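You operate a simulated robot arm through the tools that you are given. There is no shell and no other tool. Be economical: measure what you need, move in short steps, check, and stop when the job is done.

Carry out the task below with a simulated robot arm. There is one attempt and no reset: what you move stays moved.

TASK
Put one of the guide blocks from the top of the fitting table on top of the white box there.
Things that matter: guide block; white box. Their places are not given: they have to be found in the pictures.

It is judged by the outcome, as a careful person would: the job done as asked, and still so three seconds after it is handed in. It fails if anything else is knocked over, pushed out of place, dropped, spilled or broken.

THE ROBOT
A 6-joint arm with a two-finger parallel gripper, fixed in place. Base frame: the origin is at the foot of the arm, x ahead of it, y to its left, z up; the work surface is at about z = 0.85. Lengths are in m, angles in rad, forces in N, time in s.
With the tool pointing down near the work surface it reaches from about 0.24 to 0.64 m from the base axis. Its first joint turns from -1.152 to 1.152 rad. Payload 2.7 kg.
Tool frame: the origin (TCP) lies between the finger pads and is the grasp point; the fingertips stand 0.023 m ahead of it; z points along the fingers, y is the line along which they close. The gripper opens to 0.094 m. The fingers are 0.038 m wide and 0.01 m thick; the gripper's body (0.054 by 0.096 m) begins 0.039 m behind the TCP.
Orientation is told as [roll, pitch, yaw] about the base's x, y, z axes, in that order, counted from this pose: with the fingers straight down and closing along the base's y, the tool's x points along the base's -x, its y along +y and its z along -z.

THE INTERFACE
- The arm moves only by the tool move_arm. Its arguments are lists of equal length, an entry for each row: "claw": the finger opening in m, from 0 to 0.094; "translation": the shift along the base's x, y, z in m, a list of three; "dr": the turn, a rotation vector about the base's x, y, z in rad, a list of three. In form: {"claw": [claw, ...], "translation": [[tx, ty, tz], ...], "dr": [[rx, ry, rz], ...]}. A call has 1 to 10 rows; each row shifts and turns the commanded pose from where the row before left it. A row lasts 0.2 s, in which the tool goes at most 0.05 m and 0.15 rad; a call with a longer step from one row to the next is refused whole, and so is a gripper value outside its range. A pose out of reach is approached as far as the arm can. The call stops where the force on the tool passes 40 N (or 10 N more than at its start, if that is more) or the arm is blocked; 0.2 s more then pass. The fingers move at their own pace (about 0.045 m/s each) and stop on an object; they squeeze with about 38 N. The grip force told is the motor's: it shows also when the fingers shut on nothing. Time passes only in rows, and 0.2 s behind the last, so rows that do not move let the fingers close. It gives the time, the measured TCP pose, the force on the tool (base axes), the opening and the grip force at its end, in the units of the frame above (readings bear some noise), and new pictures: "show" is both (left out), scene, wrist or none.
- Cameras (640 x 400 px; columns grow to the right, rows downward): "scene" is fixed at [0.0782, -0.4298, 1.434]; the picture's right is [0.74, -0.67, 0.00], its down [-0.27, -0.29, -0.92] and it looks along [0.61, 0.68, -0.40] (base axes); focal length 344 px, centre (320, 200). "wrist" rides on the gripper at [-0.039, 0, -0.044] in the tool frame; the picture's right is [0.00, -1.00, 0.00], its down [0.97, 0.00, -0.24] and it looks along [0.24, 0.00, 0.97] (tool axes); focal length 218 px, centre (320, 200).
- locate(camera, pixels): for up to 12 pixels [column, row] of the newest picture of that camera ("zoom" is the newest enlarged one), the place [x, y, z] in the base frame of the surface seen there, good to about 0.002 m, but the place of the scene camera against the robot may be out by one fixed shift of up to 0.018 m in any direction. No time passes.
- zoom(camera, box): a new picture of the part [left, top, right, bottom] of that camera's present view, enlarged. No time passes.
- finish_job(): hands the job in; it is judged then, once.

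Work in short steps. Measure before you move; look again where a grasp or a placing could have gone wrong, and mend it. You have 60 turns and 120 pictures in all, the two below and enlarged ones among them. Open the gripper and draw the arm clear of the work before you hand the job in, unless the task says otherwise; then end with one line.

The tools are called after ">>>" by a JSON object that holds its "api" and its "payload". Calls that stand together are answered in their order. move_arm: Moves the arm, as the interface text tells. Its arguments: {"type":"object","properties":{"claw":{"type":"array"},"translation":{"type":"array"},"dr":{"type":"array"},"show":{"type":"string","enum":["both","scene","wrist","none"]}},"required":["claw","translation","dr"]} The other tools are called the same way: locate (camera, pixels) gives the place of the surface under pixels of a picture; zoom (camera, box) takes an enlarged picture of a part of a camera's view; finish_job () hands the job in.

At the start:

```text
time_s: 0.0
ee_pos: [0.4112, 0.0809, 1.1387]
orientation: [0.0, -0.001, 0.001]
force: [-0.2, 0.4, -1.1]
opening: 0.094
grasp_force: 0.0
```

scene: 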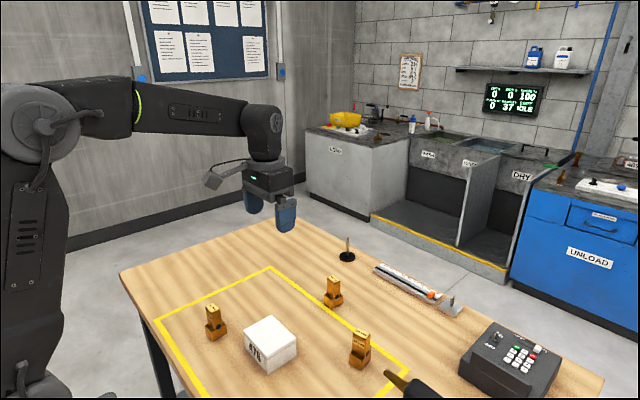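
wrist: 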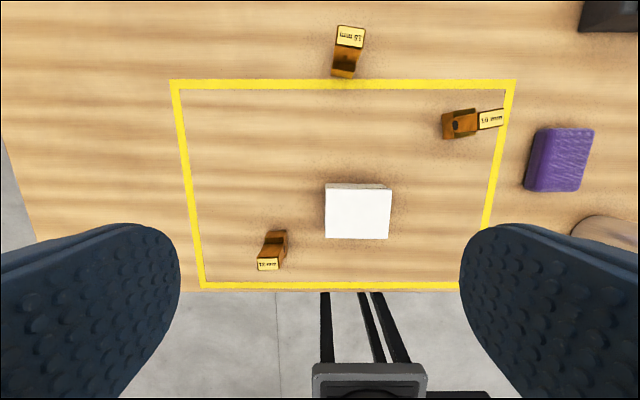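

The pictures show three guide blocks (wrist about (350,50), (470,122), (272,250)) and the white box at (357,212). I enlarge the views to see their shapes and measure them.

>>> {"api": "zoom", "payload": {"camera": "scene", "box": [180, 250, 420, 400]}}

>>> {"api": "zoom", "payload": {"camera": "wrist", "box": [160, 10, 608, 290]}}

>>> {"api": "locate", "payload": {"camera": "wrist", "pixels": [[327, 189], [390, 189], [327, 237], [388, 238], [357, 212], [268, 264], [273, 250], [278, 236], [300, 250], [350, 36], [345, 65], [460, 122]]}}

```text
2.67 times, centred on (300, 325) of scene
```

zoom: 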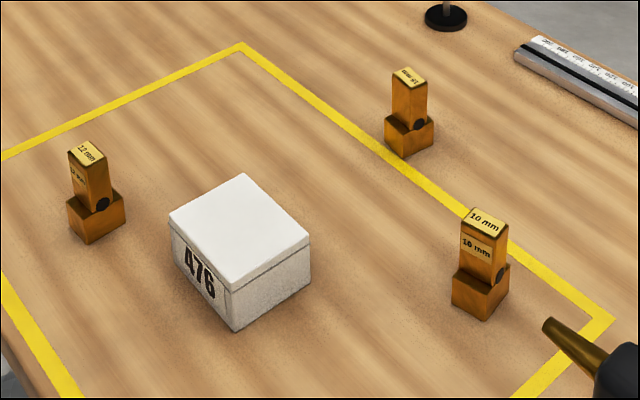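

```text
1.43 times, centred on (384, 150) of wrist
```

zoom: 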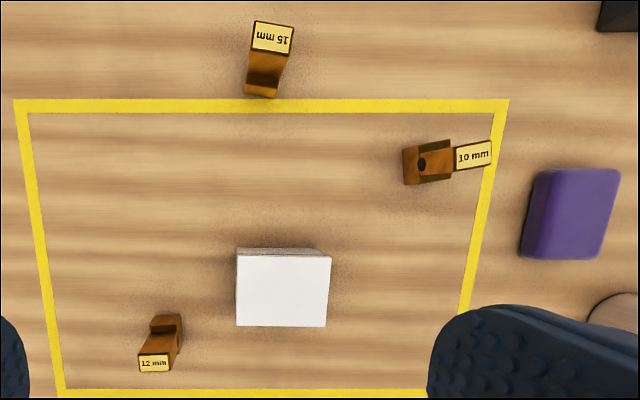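

```text
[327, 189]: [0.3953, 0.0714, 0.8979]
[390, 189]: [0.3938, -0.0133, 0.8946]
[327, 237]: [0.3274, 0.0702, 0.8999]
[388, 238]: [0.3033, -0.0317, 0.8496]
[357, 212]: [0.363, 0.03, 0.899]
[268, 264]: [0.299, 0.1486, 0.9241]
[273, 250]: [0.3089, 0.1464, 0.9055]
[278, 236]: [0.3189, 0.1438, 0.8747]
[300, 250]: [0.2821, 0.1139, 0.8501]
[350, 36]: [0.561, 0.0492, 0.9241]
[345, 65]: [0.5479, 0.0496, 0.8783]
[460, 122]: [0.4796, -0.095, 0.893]
```

The 12 mm block (about (0.305, 0.147), top z 0.924) stands clear, and the box top is at 0.899 around (0.36, 0.03). I move above this block to see it better.

>>> {"api": "move_arm", "payload": {"claw": [0.094, 0.094, 0.094, 0.094], "translation": [[-0.035, 0.02, -0.02], [-0.035, 0.02, -0.02], [-0.03, 0.02, -0.02], [0, 0, -0.01]], "dr": [[0, 0, 0], [0, 0, 0], [0, 0, 0], [0, 0, 0]], "show": "wrist"}}

```text
time_s: 1.0
ee_pos: [0.3108, 0.1419, 1.0692]
orientation: [0.001, 0.0, 0.001]
force: [-0.1, 0.1, 0.0]
opening: 0.0942
grasp_force: 0.1
```

wrist: 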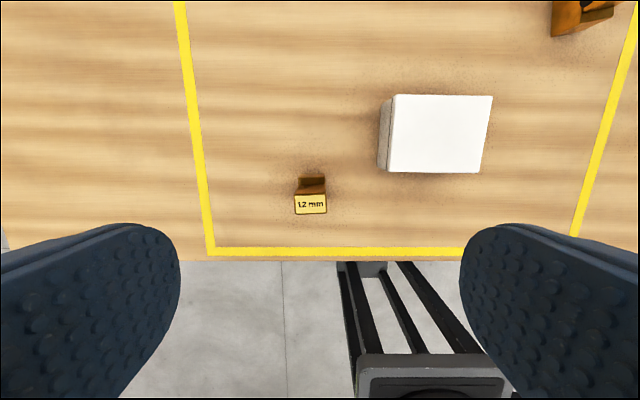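

>>> {"api": "zoom", "payload": {"camera": "wrist", "box": [262, 160, 358, 220]}}

>>> {"api": "locate", "payload": {"camera": "wrist", "pixels": [[297, 197], [325, 195], [296, 213], [326, 212], [311, 204], [301, 179], [323, 179], [312, 186], [312, 191], [395, 97], [490, 98], [478, 170]]}}

```text
6.67 times, centred on (310, 190) of wrist
```

zoom: 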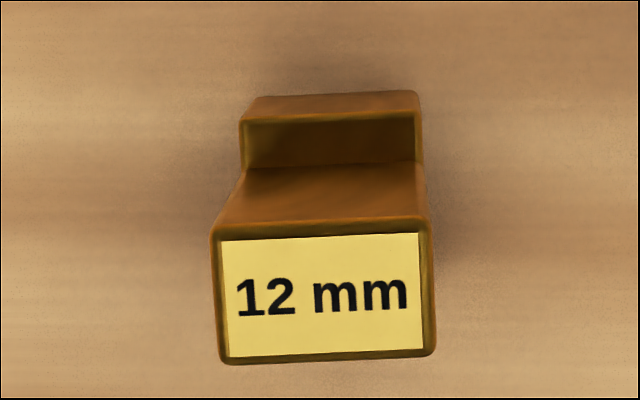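

```text
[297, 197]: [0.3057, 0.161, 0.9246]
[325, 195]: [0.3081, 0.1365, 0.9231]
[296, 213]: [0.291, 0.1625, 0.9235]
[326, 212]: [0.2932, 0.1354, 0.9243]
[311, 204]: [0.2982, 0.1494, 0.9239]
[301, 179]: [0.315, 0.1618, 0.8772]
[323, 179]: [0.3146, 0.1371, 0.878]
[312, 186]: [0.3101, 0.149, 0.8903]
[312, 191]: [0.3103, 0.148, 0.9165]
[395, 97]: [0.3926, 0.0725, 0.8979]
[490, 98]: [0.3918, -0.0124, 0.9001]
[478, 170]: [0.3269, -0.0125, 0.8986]
```

The 12 mm block is about 0.027 m wide along y, centred near (0.303, 0.149), and yawed about +0.06 rad. I turn, line up and go down part way, then check.

>>> {"api": "move_arm", "payload": {"claw": [0.07, 0.07, 0.07, 0.07], "translation": [[-0.008, 0.007, 0], [0, 0, -0.04], [0, 0, -0.04], [0, 0, -0.03]], "dr": [[0, 0, 0.06], [0, 0, 0], [0, 0, 0], [0, 0, 0]]}}

```text
time_s: 2.0
ee_pos: [0.3056, 0.1482, 0.9575]
orientation: [0.0, 0.0, 0.059]
force: [0.1, 0.2, -0.5]
opening: 0.0699
grasp_force: 0.1
```

scene: 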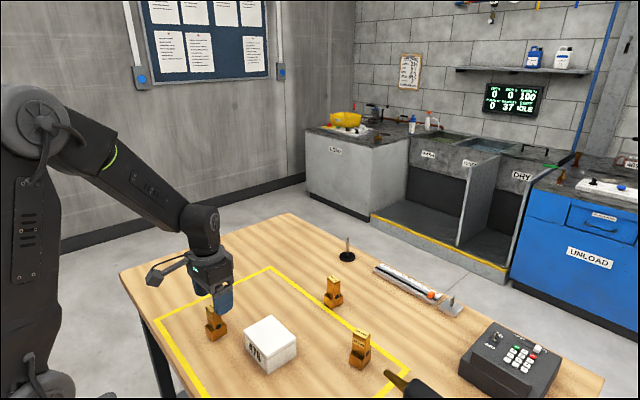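
wrist: 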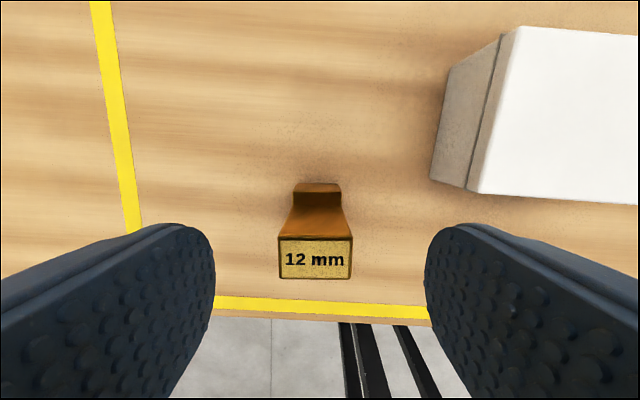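

Block sits between the fingers, square to them (label at (316,258)). I go down to TCP z about 0.897 and close.

>>> {"api": "move_arm", "payload": {"claw": [0.07, 0.07, 0.07, 0, 0, 0, 0], "translation": [[-0.003, 0.001, -0.03], [0, 0, -0.03], [0, 0, 0], [0, 0, 0], [0, 0, 0], [0, 0, 0], [0, 0, 0]], "dr": [[0, 0, 0], [0, 0, 0], [0, 0, 0], [0, 0, 0], [0, 0, 0], [0, 0, 0], [0, 0, 0]]}}

```text
time_s: 3.6
ee_pos: [0.3002, 0.1494, 0.8976]
orientation: [-0.002, 0.001, 0.06]
force: [-0.7, -0.2, 0.7]
opening: 0.0296
grasp_force: 38.0
```

scene: 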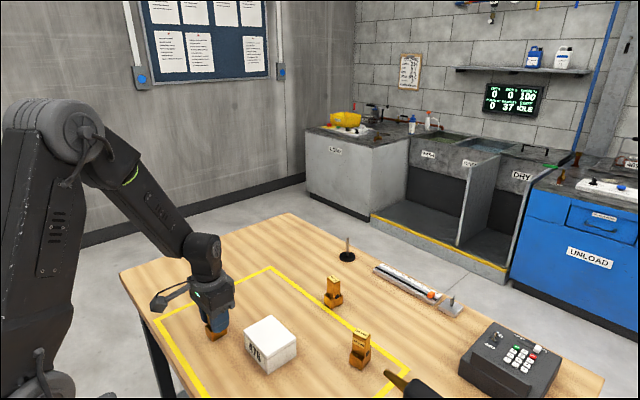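
wrist: 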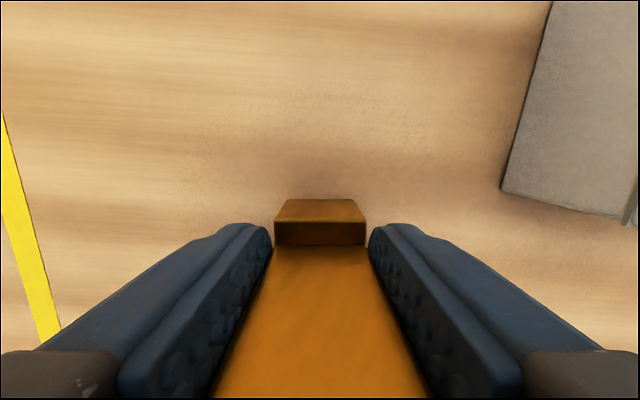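

Held: opening 0.0296, force 38 N. I lift 0.10 m straight up, then go over the box centre (0.36, 0.03).

>>> {"api": "move_arm", "payload": {"claw": [0, 0, 0, 0, 0, 0, 0, 0, 0], "translation": [[0, 0, 0.03], [0, 0, 0.035], [0, 0, 0.035], [0.012, -0.026, 0], [0.014, -0.03, 0], [0.014, -0.032, 0], [0.014, -0.031, 0], [0, 0, 0], [0, 0, 0]], "dr": [[0, 0, 0], [0, 0, 0], [0, 0, 0], [0, 0, -0.03], [0, 0, -0.03], [0, 0, 0], [0, 0, 0], [0, 0, 0], [0, 0, 0]]}}

```text
time_s: 5.6
ee_pos: [0.3556, 0.0301, 0.999]
orientation: [0.0, 0.0, -0.001]
force: [0.4, -0.1, -2.6]
opening: 0.0295
grasp_force: 38.1
```

scene: 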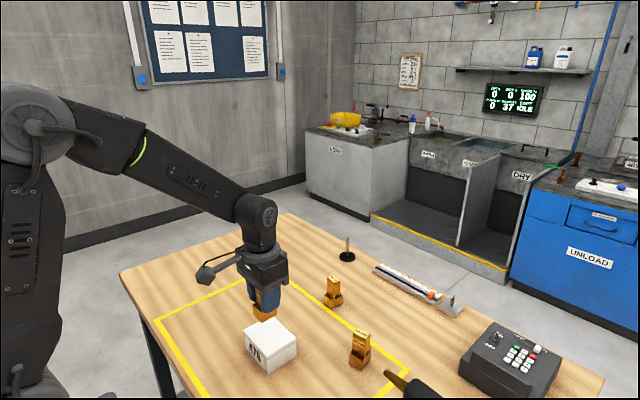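
wrist: 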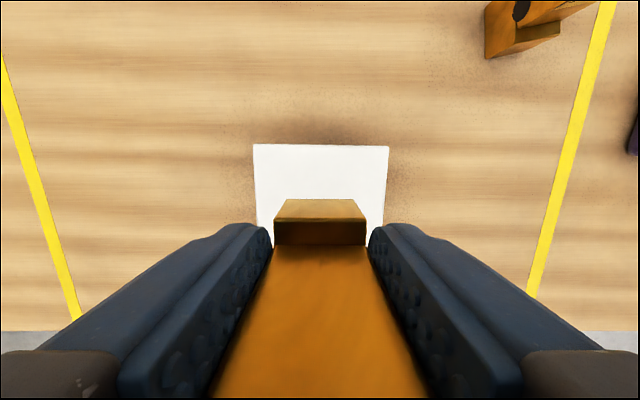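

The block is over the box. Its bottom should touch at TCP z about 0.947, so I lower to just above that, then creep.

>>> {"api": "move_arm", "payload": {"claw": [0, 0, 0, 0], "translation": [[0, 0, -0.025], [0, 0, -0.02], [0, 0, -0.004], [0, 0, -0.001]], "dr": [[0, 0, 0], [0, 0, 0], [0, 0, 0], [0, 0, 0]]}}

```text
time_s: 6.6
ee_pos: [0.3548, 0.0297, 0.9481]
orientation: [0.001, 0.0, 0.001]
force: [-0.1, 0.5, -2.1]
opening: 0.0297
grasp_force: 38.1
```

scene: 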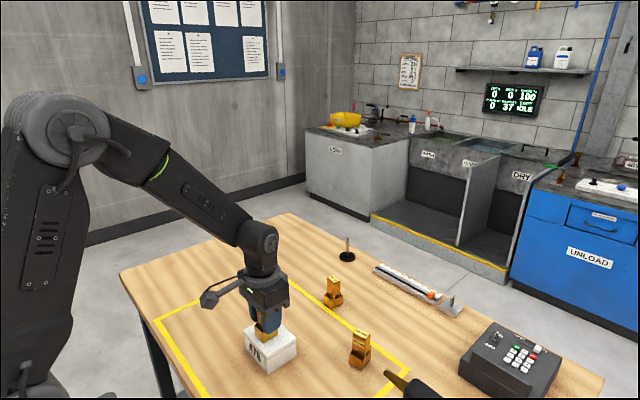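
wrist: 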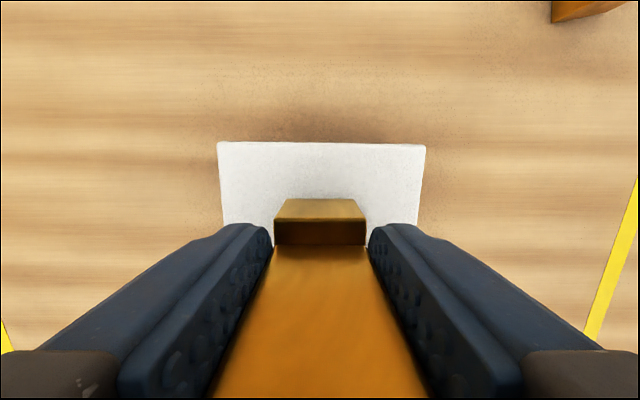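

No contact yet (force z −2.1 is the block's weight). I creep down 2 mm, watching the force.

>>> {"api": "move_arm", "payload": {"claw": [0, 0, 0], "translation": [[0, 0, -0.001], [0, 0, -0.0008], [0, 0, 0]], "dr": [[0, 0, 0], [0, 0, 0], [0, 0, 0]], "show": "none"}}

```text
time_s: 7.4
ee_pos: [0.3563, 0.0301, 0.9484]
orientation: [0.0, -0.003, -0.001]
force: [-7.0, -4.0, 26.0]
opening: 0.0298
grasp_force: 37.9
```

Contact: force z is now +26 N. I ease up 0.8 mm and open gently.

>>> {"api": "move_arm", "payload": {"claw": [0, 0, 0.04, 0.06, 0.07, 0.07], "translation": [[0, 0, 0.0012], [0, 0, 0], [0, 0, 0], [0, 0, 0], [0, 0, 0], [0, 0, 0]], "dr": [[0, 0, 0], [0, 0, 0], [0, 0, 0], [0, 0, 0], [0, 0, 0], [0, 0, 0]]}}

```text
time_s: 8.8
ee_pos: [0.3543, 0.0303, 0.9482]
orientation: [0.001, 0.001, 0.0]
force: [-0.3, 0.5, 0.4]
opening: 0.0701
grasp_force: 0.1
```

scene: 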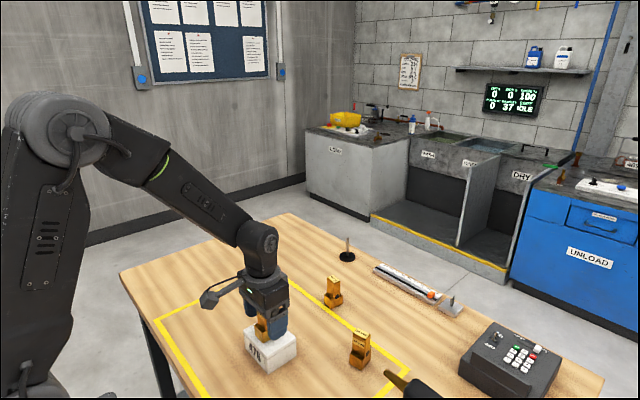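
wrist: 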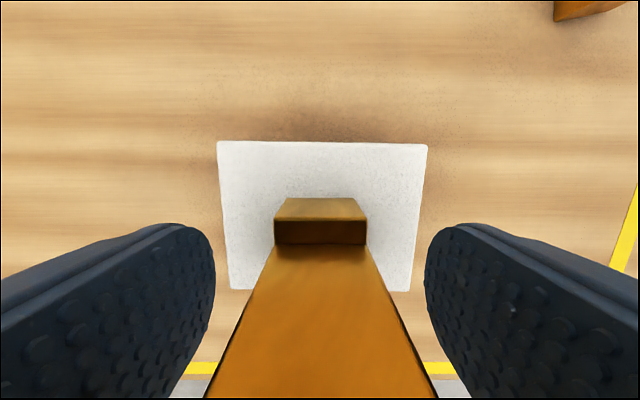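

The block stands free on the box with the fingers clear of it. I draw straight up.

>>> {"api": "move_arm", "payload": {"claw": [0.07, 0.07, 0.07, 0.07, 0.07], "translation": [[0, 0, 0.025], [0, 0, 0.035], [0, 0, 0.045], [0, 0, 0.045], [0, 0, 0.02]], "dr": [[0, 0, 0], [0, 0, 0], [0, 0, 0], [0, 0, 0], [0, 0, 0]]}}

>>> {"api": "zoom", "payload": {"camera": "scene", "box": [180, 250, 420, 400]}}

```text
time_s: 10.0
ee_pos: [0.3543, 0.0307, 1.1182]
orientation: [0.0, 0.0, 0.002]
force: [0.0, 0.1, 1.0]
opening: 0.0699
grasp_force: 0.0
```

scene: 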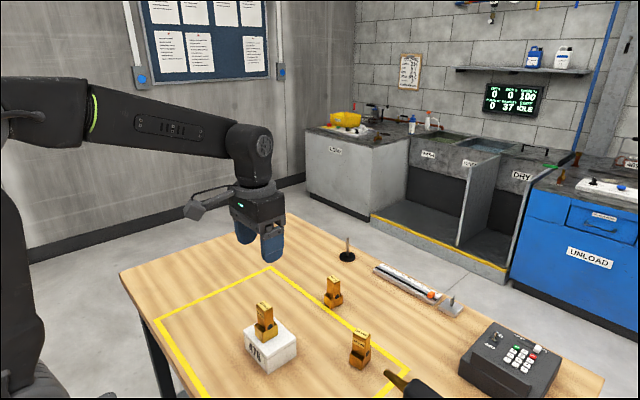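
wrist: 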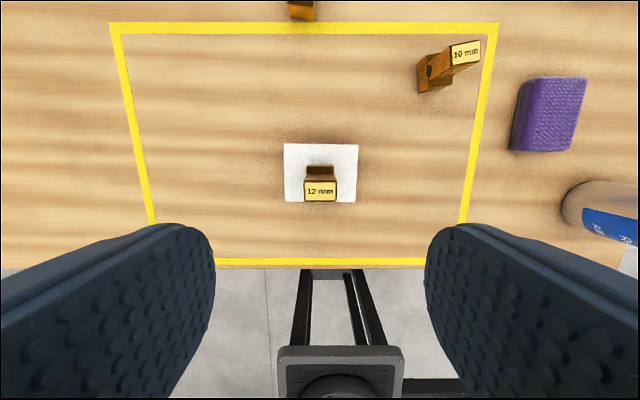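

```text
2.67 times, centred on (300, 325) of scene
```

zoom: 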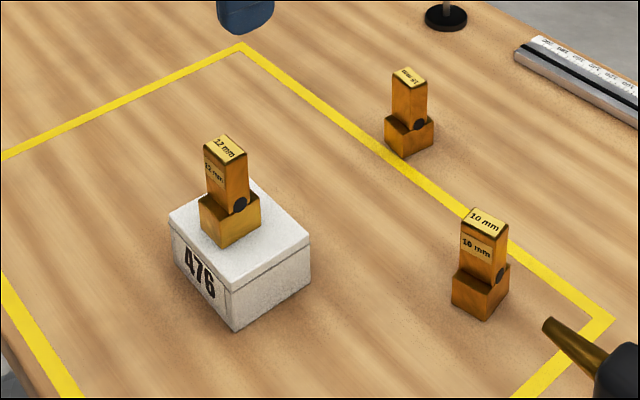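

The block stands upright on the unmoved box, everything else is in place and the arm is clear, so I hand the job in.

>>> {"api": "finish_job", "payload": {}}

```text
The job is handed in.
```

The 12 mm guide block is standing upright on top of the white box; nothing else was moved, and the gripper is open and clear of the work.
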